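You operate a simulated robot arm through the tools that you are given. There is no shell and no other tool. Be economical: measure what you need, move in short steps, check, and stop when the job is done.

The job below is to be done with a simulated robot arm. You get a single attempt, and the scene is never put back.

Task
Put the white strip on the top of the green bench.

It is judged by the outcome, as a careful person would: the job done as asked, and still so three seconds after it is handed in. It fails if anything else is knocked over, pushed out of place, dropped, spilled or broken.

Robot
A 7-joint arm with a two-finger parallel gripper, fixed in place. Base frame: the origin is at the foot of the arm, x ahead of it, y to its left, z up. Lengths are in m, angles in degrees, forces in N, time in s.
With the tool pointing down near the work surface it reaches from about 0.24 to 0.62 m from the base axis. Its first joint turns from -66.0 to 66.0 degrees. Payload 2.6 kg.
The TCP is the grasp point between the finger pads, 0.03 m short of the fingertips. In the tool frame z runs along the fingers and y along their closing line. Largest opening 0.094 m; finger width 0.028, thickness 0.01; the body of the gripper, 0.05 by 0.096 m, starts 0.055 m behind the TCP.
Orientation is that of the tool frame in the base frame, as [roll, pitch, yaw] about the fixed x, y, z axes, in that order (R = Rz(yaw) Ry(pitch) Rx(roll)). With the fingers straight down and closing along the base's y, the tool's x points along the base's -x, its y along +y and its z along -z.

Tools
- The arm moves only by the tool step_arm. Its argument "moves" is a list that holds one entry, the list of rows, each a list of 4 numbers: the shift along the tool's x, y, z in units of 500 mm (1.0 is 500 mm), then the turn about the tool's z in units of 180 degrees (1.0 is 180 degrees). In form: [[[tx, ty, tz, spin], ...]]. A call has 1 to 20 rows; each row is the pose to reach, as a shift and turn from the pose commanded when the call began, along the tool's axes at that moment. "jaw" is the finger opening in m, from 0 to 0.094, set as the call begins (left out, the last holds). A call with a number of a shift or a turn outside -1 to 1 is refused whole. Rows are played at 5 a second. More than 0.05 m and 8.6 degrees between two rows, or a gripper value outside its range, and nothing of the call is played. A pose out of reach is approached as far as the arm can. The call stops where the force on the tool passes 40 N (or 10 N more than at its start, if that is more) or the arm is blocked; 0.2 s more then pass. Each finger travels about 0.072 m/s and halts on what it meets, pressing with about 24 N; the grip force reading is that of the motor and also rises with nothing between the fingers. The clock runs only during rows and for 0.2 s after the last one: add rows that repeat a pose to give the fingers time. The reply holds the time, the measured pose of the TCP, the force on the tool along the base axes, the opening and the grip force, in the units named above and with some noise.
- Cameras (640 x 400 px; columns grow to the right, rows downward): "scene" is fixed at [0.0446, 0.4711, 0.542]; the picture's right is [-0.33, -0.94, 0.00], its down [-0.81, 0.28, -0.52] and it looks along [0.49, -0.17, -0.85] (base axes); focal length 214 px, centre (320, 200). "wrist" rides on the gripper at [-0.037, 0, -0.058] in the tool frame; the picture's right is [0.00, -1.00, 0.00], its down [0.97, 0.00, -0.24] and it looks along [0.24, 0.00, 0.97] (tool axes); focal length 218 px, centre (320, 200).
- grab_frame(camera): a new picture of that camera. It takes no simulated time.
- locate(camera, pixels): there is no depth. For up to 12 entries [column, row, z] of the newest picture of that camera ("zoom" is the newest enlarged one), the place [x, y] in the base frame at which the ray of that pixel passes the height z, good to about 0.003 m, but the place of the scene camera against the robot may be out by one fixed shift of up to 0.018 m in any direction. It takes no simulated time.
- close_up(camera, box): a new picture of the part [left, top, right, bottom] of that camera's present view, enlarged. It takes no simulated time.
- close_job(): hands the job in; it is judged then, once.

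Keep the steps short. Do not move on a guess: measure, check each grasp and each placing, and mend mistakes. In all there are 60 turns and 30 pictures (those below and enlarged ones count). Leave the gripper open and the arm clear of the work at the hand-in unless told otherwise, and finish with a single line.

The tools are called as name(argument=value, ...) on one line, values as JSON. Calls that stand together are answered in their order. step_arm: Moves the arm, as the interface text tells. Its arguments: {"type":"object","properties":{"moves":{"type":"array"},"jaw":{"type":"number"}},"required":["moves"]} The other tools are called the same way: grab_frame (camera) takes a picture; locate (camera, pixels) gives the place at which the rays of pixels pass given heights; close_up (camera, box) takes an enlarged picture of a part of a camera's view; close_job () hands the job in.

At the start:

```text
time: 0.0
position: [0.4734, 0.073, 0.2239]
tcp_rot: [179.9, 0.0, -180.0]
wrist_force: [-1.0, 0.2, -1.3]
gripper_width: 0.0938
gripper_force: 0.0
```

scene: 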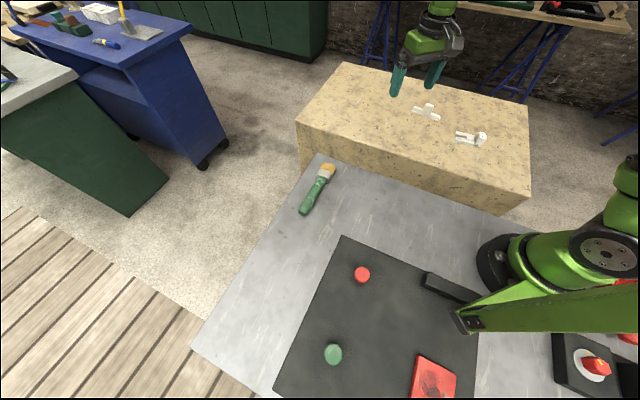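
wrist: 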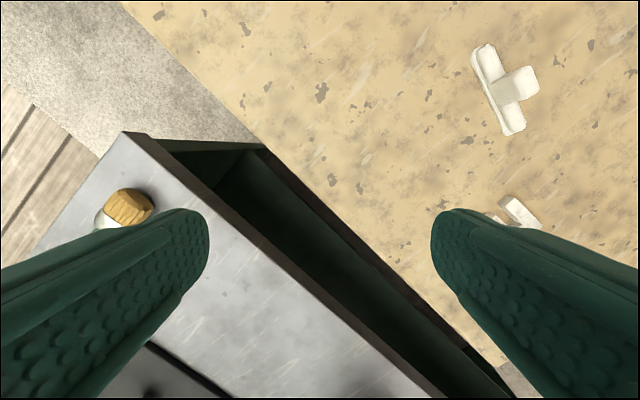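

I see white pieces on the yellow block, near (427,112) and (470,138). I can't tell yet which one is the strip or which object is the green bench, so I'll enlarge those areas.

close_up(camera="scene", box=[380, 80, 540, 180])

close_up(camera="scene", box=[0, 0, 240, 150])

close_up(camera="wrist", box=[420, 0, 640, 240])

```text
4.00 times, centred on (460, 130) of scene
```

zoom: 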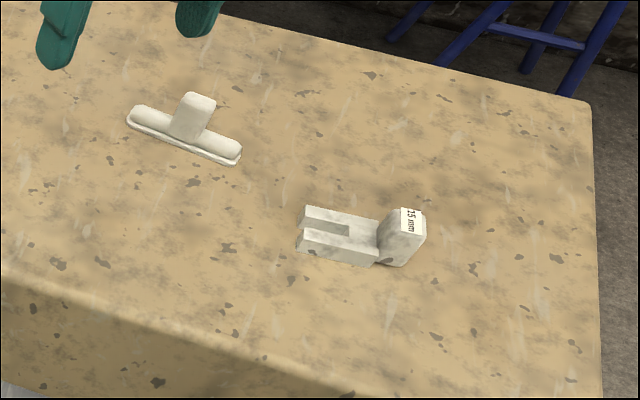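

```text
2.67 times, centred on (120, 75) of scene
```

zoom: 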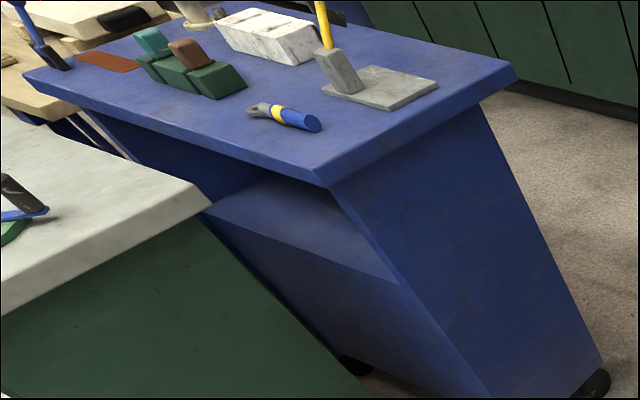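

```text
1.67 times, centred on (530, 120) of wrist
```

zoom: 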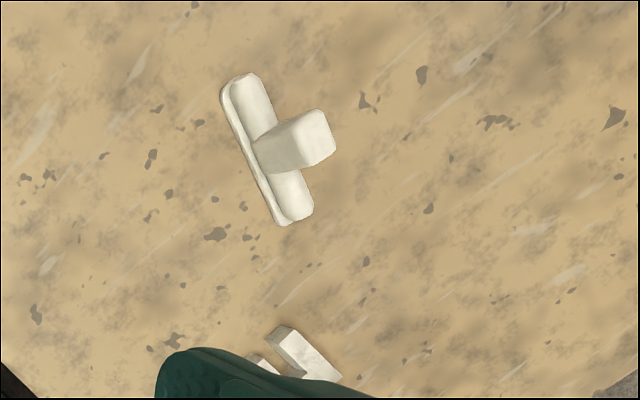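

The strip looks like the T-shaped white piece with a knob, and the other one is a spacer marked 15 mm. Next I'll get rays from both cameras for the strip, the spacer, the bench edge, the brush tip and the left bench, so I can work out heights.

locate(camera="scene", pixels=[[413, 110, 0], [413, 110, -0.1], [413, 110, 0.1], [439, 120, 0], [439, 120, -0.1], [439, 120, 0.1], [318, 153, 0], [318, 153, -0.1], [333, 168, 0], [70, 75, 0], [500, 265, 0], [342, 62, 0]])

locate(camera="wrist", pixels=[[475, 48, 0], [475, 48, -0.1], [475, 48, 0.1], [514, 135, 0], [514, 135, -0.1], [514, 135, 0.1], [124, 133, 0], [124, 133, -0.1], [124, 133, 0.1], [120, 2, 0], [510, 198, 0], [120, 205, 0]])

close_up(camera="scene", box=[190, 140, 510, 400])

```text
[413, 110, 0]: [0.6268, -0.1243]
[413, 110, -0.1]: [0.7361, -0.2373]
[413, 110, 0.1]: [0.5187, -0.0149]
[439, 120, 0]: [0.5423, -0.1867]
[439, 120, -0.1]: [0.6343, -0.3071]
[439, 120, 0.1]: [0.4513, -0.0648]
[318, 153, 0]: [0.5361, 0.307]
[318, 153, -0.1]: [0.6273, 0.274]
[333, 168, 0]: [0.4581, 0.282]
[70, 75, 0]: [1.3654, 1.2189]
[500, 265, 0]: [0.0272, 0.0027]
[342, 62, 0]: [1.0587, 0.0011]
```

```text
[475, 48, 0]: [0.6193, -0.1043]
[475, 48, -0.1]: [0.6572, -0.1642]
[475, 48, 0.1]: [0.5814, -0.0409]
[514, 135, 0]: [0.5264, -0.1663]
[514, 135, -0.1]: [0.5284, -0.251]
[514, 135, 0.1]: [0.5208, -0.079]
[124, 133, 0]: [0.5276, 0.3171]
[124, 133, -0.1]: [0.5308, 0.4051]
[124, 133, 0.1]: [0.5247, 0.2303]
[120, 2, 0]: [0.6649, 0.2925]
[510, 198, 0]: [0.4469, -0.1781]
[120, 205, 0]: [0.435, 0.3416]
```

```text
1.54 times, centred on (350, 270) of scene
```

zoom: 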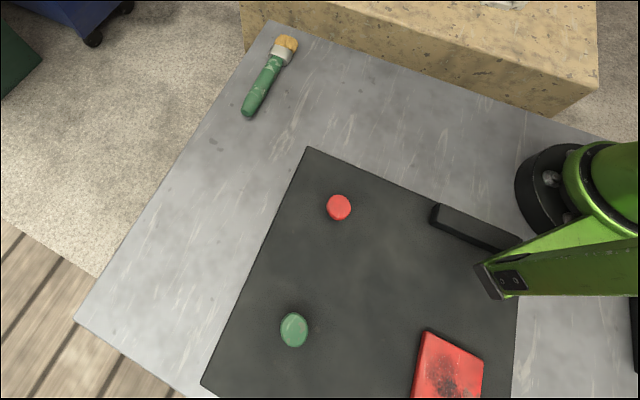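

Both cameras put the yellow block's top and the grey top at about z = 0. The left bench at (70,75) is over 1 m away, so the arm can't reach it. I'll check the colour of the body under the grey top in the wrist view.

close_up(camera="wrist", box=[90, 110, 520, 400])

close_up(camera="scene", box=[500, 180, 640, 400])

```text
1.38 times, centred on (305, 255) of wrist
```

zoom: 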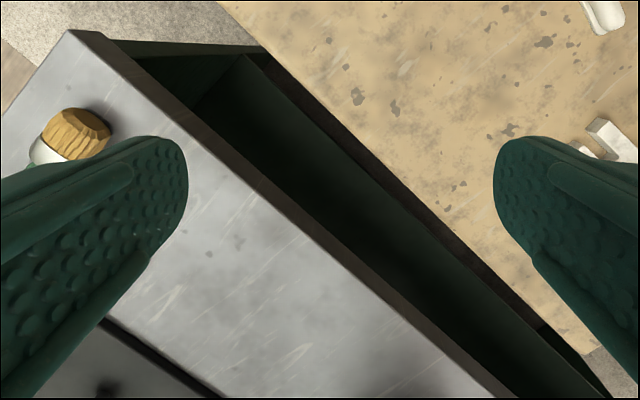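

```text
1.82 times, centred on (570, 290) of scene
```

zoom: 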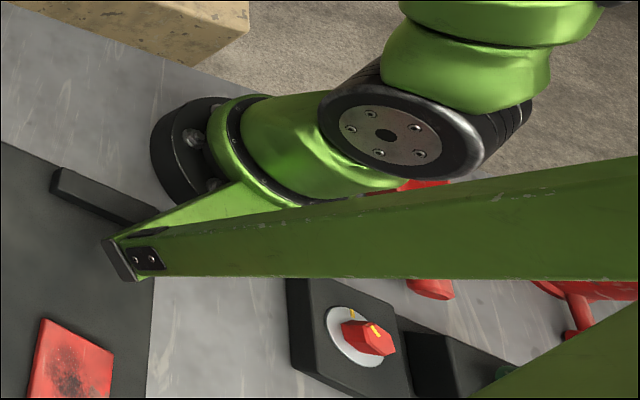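

The grey top has a dark green body with a shelf beneath it, and it's the only green bench the arm can reach. The target is therefore the bare grey area of its top. I'll move to above the strip at z ≈ 0.22 and look straight down.

step_arm(moves=[[[-0.02, -0.08, 0, 0], [-0.045, -0.16, 0, 0], [-0.07, -0.24, 0, 0], [-0.09, -0.32, 0, 0], [-0.114, -0.406, 0, 0], [-0.114, -0.406, 0, 0]]])

grab_frame(camera="wrist")

grab_frame(camera="scene")

```text
time: 1.4
position: [0.5301, -0.1302, 0.2231]
tcp_rot: [180.0, 0.0, -179.8]
wrist_force: [0.2, 0.0, -0.3]
gripper_width: 0.0938
gripper_force: 0.0
```

```text
21 pictures are left
```

wrist: 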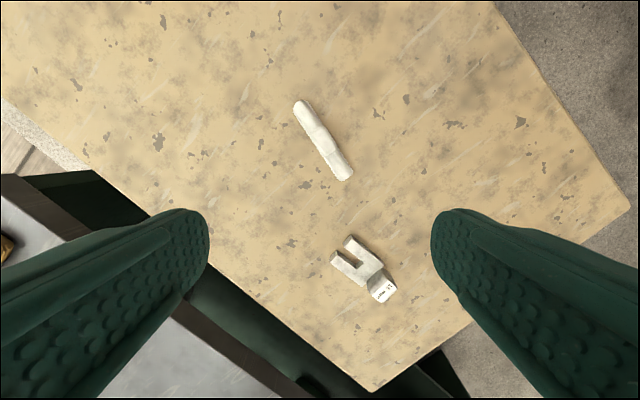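

```text
20 pictures are left
```

scene: 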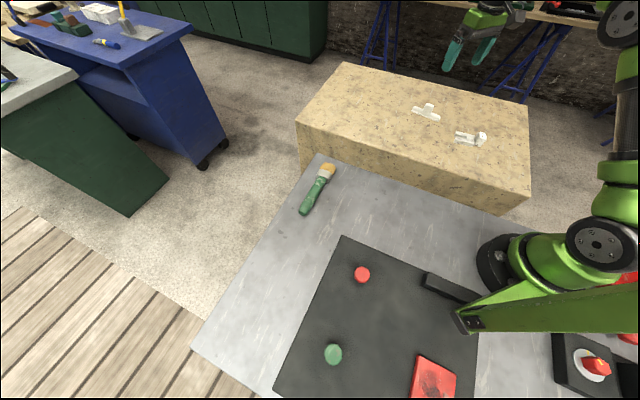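

The strip is now at about (323,140) in the wrist view, almost directly below the camera. I'll enlarge it to measure.

close_up(camera="wrist", box=[260, 80, 420, 180])

locate(camera="wrist", pixels=[[297, 100, 0], [297, 100, -0.1], [297, 100, -0.2], [347, 180, 0], [347, 180, -0.1], [347, 180, -0.2], [630, 208, 0], [370, 391, 0], [370, 391, -0.1], [496, 2, 0]])

```text
4.00 times, centred on (340, 130) of wrist
```

zoom: 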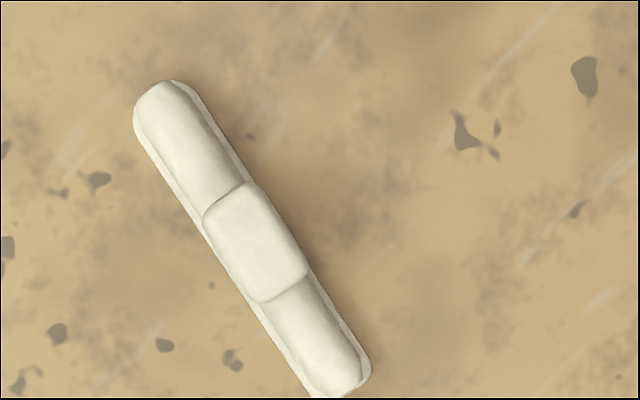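

```text
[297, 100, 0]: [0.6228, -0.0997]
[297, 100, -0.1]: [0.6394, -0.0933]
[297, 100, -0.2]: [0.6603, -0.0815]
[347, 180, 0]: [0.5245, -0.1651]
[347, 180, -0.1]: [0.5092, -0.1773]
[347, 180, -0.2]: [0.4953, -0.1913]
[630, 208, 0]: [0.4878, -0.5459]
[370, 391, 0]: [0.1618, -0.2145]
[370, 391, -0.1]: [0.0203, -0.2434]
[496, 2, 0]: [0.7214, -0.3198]
```

The two wrist views agree that the strip lies on z ≈ 0, with its centre near (0.573,-0.133), a length of about 0.117 m and an axis about 33.5° from x. The knob is about 16 mm thick and its top is at z ≈ 0.042. I'll turn -33.5° about tool z so the jaws close across the knob, centre over it, go down to z ≈ 0.12, and check.

step_arm(moves=[[[-0.017, -0.002, 0.04, -0.037], [-0.034, -0.004, 0.08, -0.074], [-0.052, -0.005, 0.12, -0.111], [-0.069, -0.006, 0.16, -0.148], [-0.086, -0.008, 0.206, -0.186], [-0.086, -0.008, 0.206, -0.186]]], jaw=0.06)

grab_frame(camera="wrist")

```text
time: 2.8
position: [0.5739, -0.1323, 0.1203]
tcp_rot: [180.0, 0.0, -146.4]
wrist_force: [0.0, -0.3, -0.3]
gripper_width: 0.0601
gripper_force: 0.1
```

```text
18 pictures are left
```

wrist: 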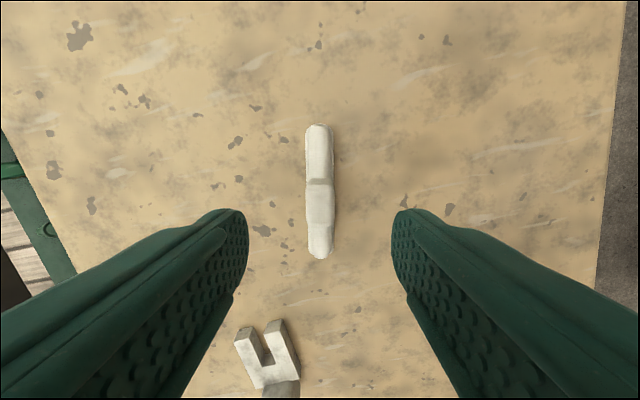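

The strip now stands upright in the wrist view at column 320, midway between the fingers. I'll check where the knob is at its own height.

close_up(camera="wrist", box=[240, 110, 400, 270])

locate(camera="wrist", pixels=[[320, 186, 0.042], [320, 225, 0.042], [307, 205, 0.042], [334, 205, 0.042], [318, 125, 0.01], [320, 258, 0.01]])

```text
2.50 times, centred on (320, 190) of wrist
```

zoom: 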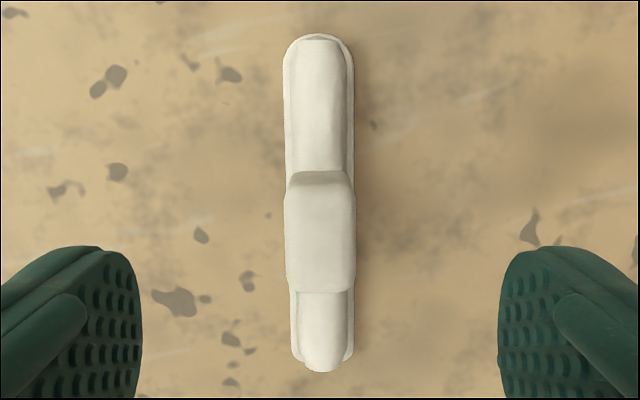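

```text
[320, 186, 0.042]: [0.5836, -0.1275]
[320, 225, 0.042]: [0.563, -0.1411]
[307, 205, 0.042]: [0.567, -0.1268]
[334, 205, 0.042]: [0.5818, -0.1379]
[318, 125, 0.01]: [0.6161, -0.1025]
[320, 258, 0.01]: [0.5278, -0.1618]
```

The knob centre is about 4 mm along tool +x from the TCP, and it's centred sideways. I'll move that far and go down to z ≈ 0.040, which puts the tips at about 0.010.

step_arm(moves=[[[0.008, 0, 0.04, 0], [0.008, 0, 0.08, 0], [0.008, 0, 0.11, 0], [0.008, 0, 0.14, 0], [0.008, 0, 0.16, 0], [0.008, 0, 0.16, 0]]])

grab_frame(camera="wrist")

```text
time: 4.2
position: [0.5713, -0.1349, 0.04]
tcp_rot: [-180.0, 0.0, -146.5]
wrist_force: [-0.3, -0.1, -0.4]
gripper_width: 0.0603
gripper_force: 0.0
```

```text
16 pictures are left
```

wrist: 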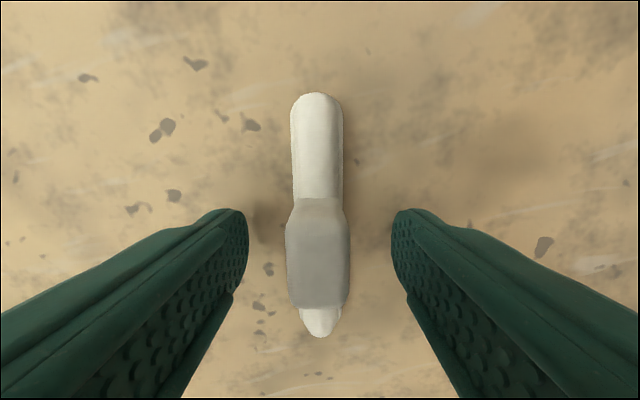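

The fingers straddle the knob with no contact. I'll close the jaws now.

step_arm(moves=[[[0, 0, 0, 0], [0, 0, 0, 0], [0, 0, 0, 0], [0, 0, 0, 0], [0, 0, 0, 0]]], jaw=0.0)

```text
time: 5.4
position: [0.5714, -0.1359, 0.0403]
tcp_rot: [-180.0, 0.0, -146.5]
wrist_force: [0.4, 0.4, -0.6]
gripper_width: 0.0227
gripper_force: 23.8
```

The jaws stopped at 22.7 mm with 23.8 N, so they're holding something. I'll lift 4 cm and check.

step_arm(moves=[[[0, 0, -0.02, 0], [0, 0, -0.05, 0], [0, 0, -0.08, 0], [0, 0, -0.08, 0]]])

grab_frame(camera="wrist")

grab_frame(camera="scene")

```text
time: 6.4
position: [0.5708, -0.1366, 0.0809]
tcp_rot: [180.0, 0.0, -146.5]
wrist_force: [0.5, 0.0, -1.6]
gripper_width: 0.0224
gripper_force: 24.6
```

```text
15 pictures are left
```

wrist: 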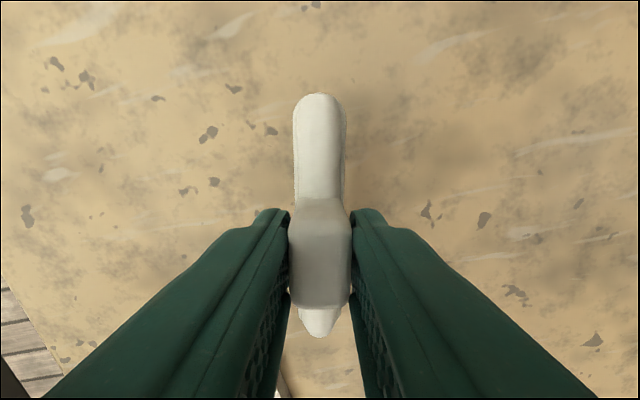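

```text
14 pictures are left
```

scene: 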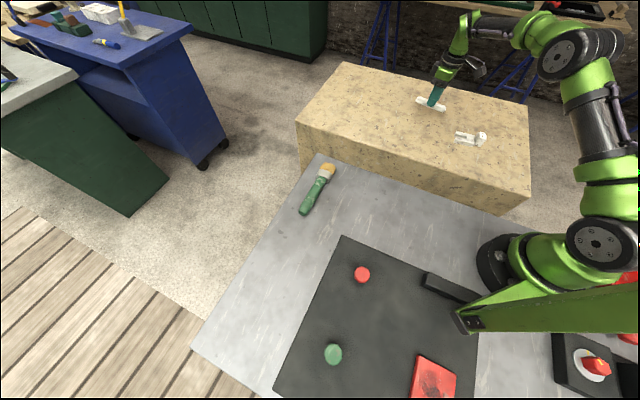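

The strip is held level and clear. Next I'll map the bare grey area by locating the bench edge, the mat edge, the brush and some candidate spots.

locate(camera="scene", pixels=[[318, 153, 0], [500, 213, 0], [420, 188, 0], [342, 236, 0], [425, 272, 0], [380, 252, 0], [333, 168, 0.01], [303, 212, 0.01], [375, 208, 0], [360, 200, 0], [193, 342, 0], [290, 250, 0]])

```text
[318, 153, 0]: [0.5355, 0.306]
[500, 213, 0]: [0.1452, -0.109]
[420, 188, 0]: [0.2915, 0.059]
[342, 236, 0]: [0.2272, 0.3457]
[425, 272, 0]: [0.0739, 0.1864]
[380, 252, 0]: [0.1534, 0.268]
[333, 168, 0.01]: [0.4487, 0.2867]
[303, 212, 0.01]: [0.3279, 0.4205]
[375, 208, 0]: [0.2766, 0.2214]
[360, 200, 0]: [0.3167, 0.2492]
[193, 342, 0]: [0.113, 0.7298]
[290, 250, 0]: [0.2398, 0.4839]
```

The bare band runs from the edge to the mat and is about 0.25 m wide. A spot near (0.287,0.224) is well clear of the mat, the edge and the brush. I'll lift 8 cm more and carry the strip there.

step_arm(moves=[[[0, 0, -0.08, 0], [0, 0, -0.16, 0], [0.004, 0.05, -0.16, 0], [0.01, 0.12, -0.16, 0], [0.016, 0.19, -0.16, 0], [0.022, 0.265, -0.16, 0], [0.028, 0.34, -0.16, 0], [0.034, 0.415, -0.16, 0], [0.04, 0.49, -0.16, 0], [0.047, 0.565, -0.16, 0], [0.053, 0.64, -0.16, 0], [0.059, 0.715, -0.16, 0], [0.065, 0.79, -0.16, 0], [0.071, 0.86, -0.16, 0], [0.0757, 0.915, -0.16, 0], [0.0757, 0.915, -0.16, 0], [0.0757, 0.915, -0.16, 0]]])

grab_frame(camera="scene")

grab_frame(camera="wrist")

```text
time: 10.0
position: [0.2856, 0.2245, 0.1596]
tcp_rot: [-180.0, -0.1, -146.5]
wrist_force: [-0.4, 1.0, -0.3]
gripper_width: 0.0228
gripper_force: 23.9
```

```text
13 pictures are left
```

scene: 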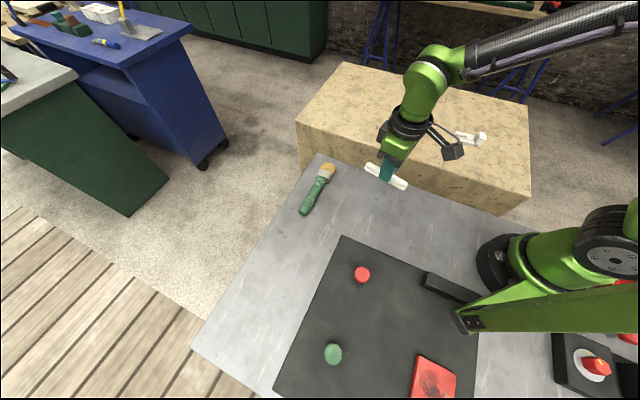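

```text
12 pictures are left
```

wrist: 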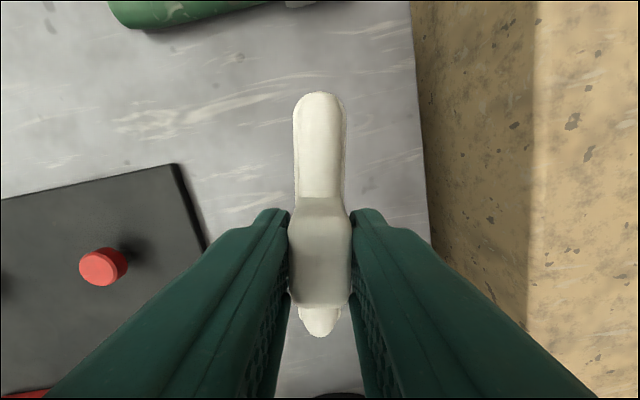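

The strip hangs over bare grey between the mat at column ~200 and the bench edge at column ~425. I'll lower it to about 8 mm above the expected contact height.

step_arm(moves=[[[0, 0, 0.06, 0], [0, 0, 0.12, 0], [0, 0, 0.17, 0], [0, 0, 0.2, 0], [0, 0, 0.222, 0], [0, 0, 0.222, 0]]])

grab_frame(camera="scene")

```text
time: 11.4
position: [0.286, 0.2238, 0.05]
tcp_rot: [179.9, 0.0, -146.5]
wrist_force: [0.0, 0.1, -0.3]
gripper_width: 0.0225
gripper_force: 23.7
```

```text
11 pictures are left
```

scene: 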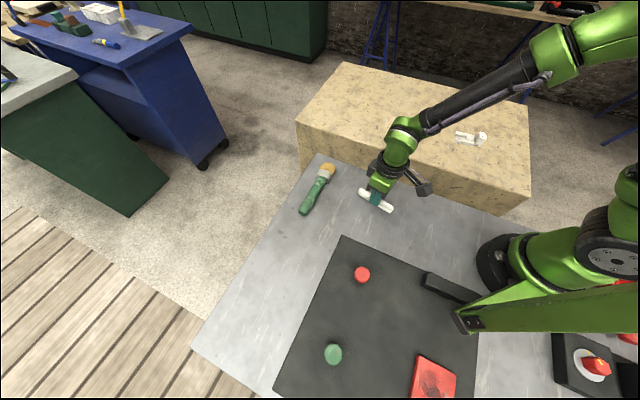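

There's no contact at TCP z = 0.050. I'll lower it 2 mm at a time and watch the force.

step_arm(moves=[[[0, 0, 0.004, 0], [0, 0, 0.008, 0], [0, 0, 0.012, 0], [0, 0, 0.016, 0], [0, 0, 0.016, 0]]])

```text
time: 12.6
position: [0.2857, 0.2247, 0.0419]
tcp_rot: [-180.0, 0.1, -146.5]
wrist_force: [0.8, -1.0, -0.7]
gripper_width: 0.0228
gripper_force: 23.9
```

Still no contact at 0.042. I'll continue in 1 mm steps.

step_arm(moves=[[[0, 0, 0.002, 0], [0, 0, 0.004, 0], [0, 0, 0.004, 0]]])

close_up(camera="scene", box=[335, 165, 425, 225])

```text
time: 13.4
position: [0.2873, 0.2256, 0.0405]
tcp_rot: [-180.0, 0.1, -146.5]
wrist_force: [-2.5, -1.5, 10.7]
gripper_width: 0.0227
gripper_force: 24.1
```

```text
6.67 times, centred on (380, 195) of scene
```

zoom: 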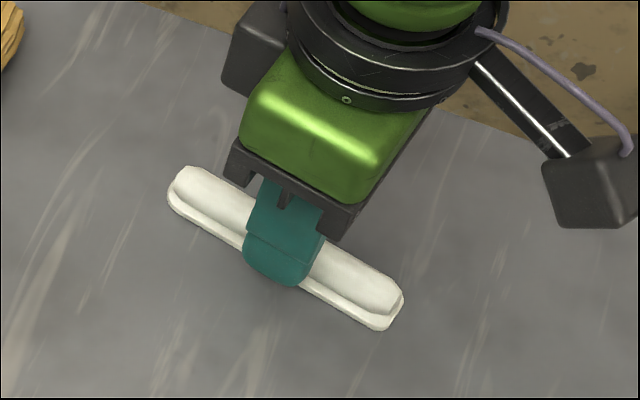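

The upward force is 10.7 N, so the strip is resting flat on the top. I'll open the jaws to 0.06 in place.

step_arm(moves=[[[0, 0, 0, 0], [0, 0, 0, 0], [0, 0, 0, 0], [0, 0, 0, 0]]], jaw=0.06)

```text
time: 14.4
position: [0.2867, 0.2251, 0.0403]
tcp_rot: [180.0, 0.1, -146.5]
wrist_force: [0.0, 0.0, 0.1]
gripper_width: 0.0597
gripper_force: 0.1
```

The strip is released and the force is zero. I'll back straight up to z ≈ 0.20.

step_arm(moves=[[[0, 0, -0.03, 0], [0, 0, -0.08, 0], [0, 0, -0.16, 0], [0, 0, -0.24, 0], [0, 0, -0.32, 0], [0, 0, -0.32, 0]]])

grab_frame(camera="scene")

grab_frame(camera="wrist")

```text
time: 15.8
position: [0.2879, 0.2233, 0.2003]
tcp_rot: [180.0, 0.0, -146.4]
wrist_force: [0.4, -0.2, 0.3]
gripper_width: 0.0601
gripper_force: 0.0
```

```text
9 pictures are left
```

scene: 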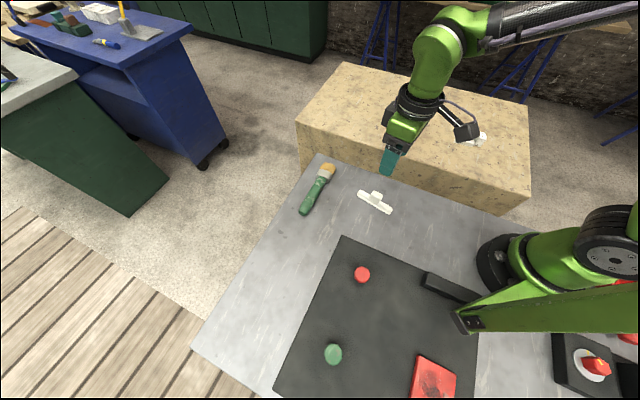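

```text
8 pictures are left
```

wrist: 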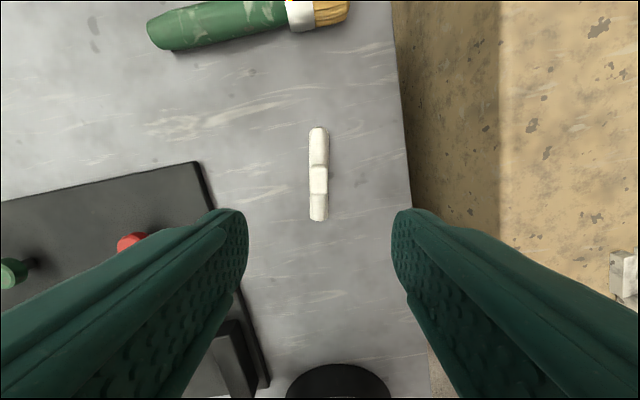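

The strip lies flat on the grey top, the brush, spacer and mat haven't moved, and the open gripper is 16 cm clear. I'm handing the job in.

close_job()

```text
The job is handed in.
```

The white strip is lying flat on the bare grey top of the green-bodied bench beside the arm, and nothing else was moved.
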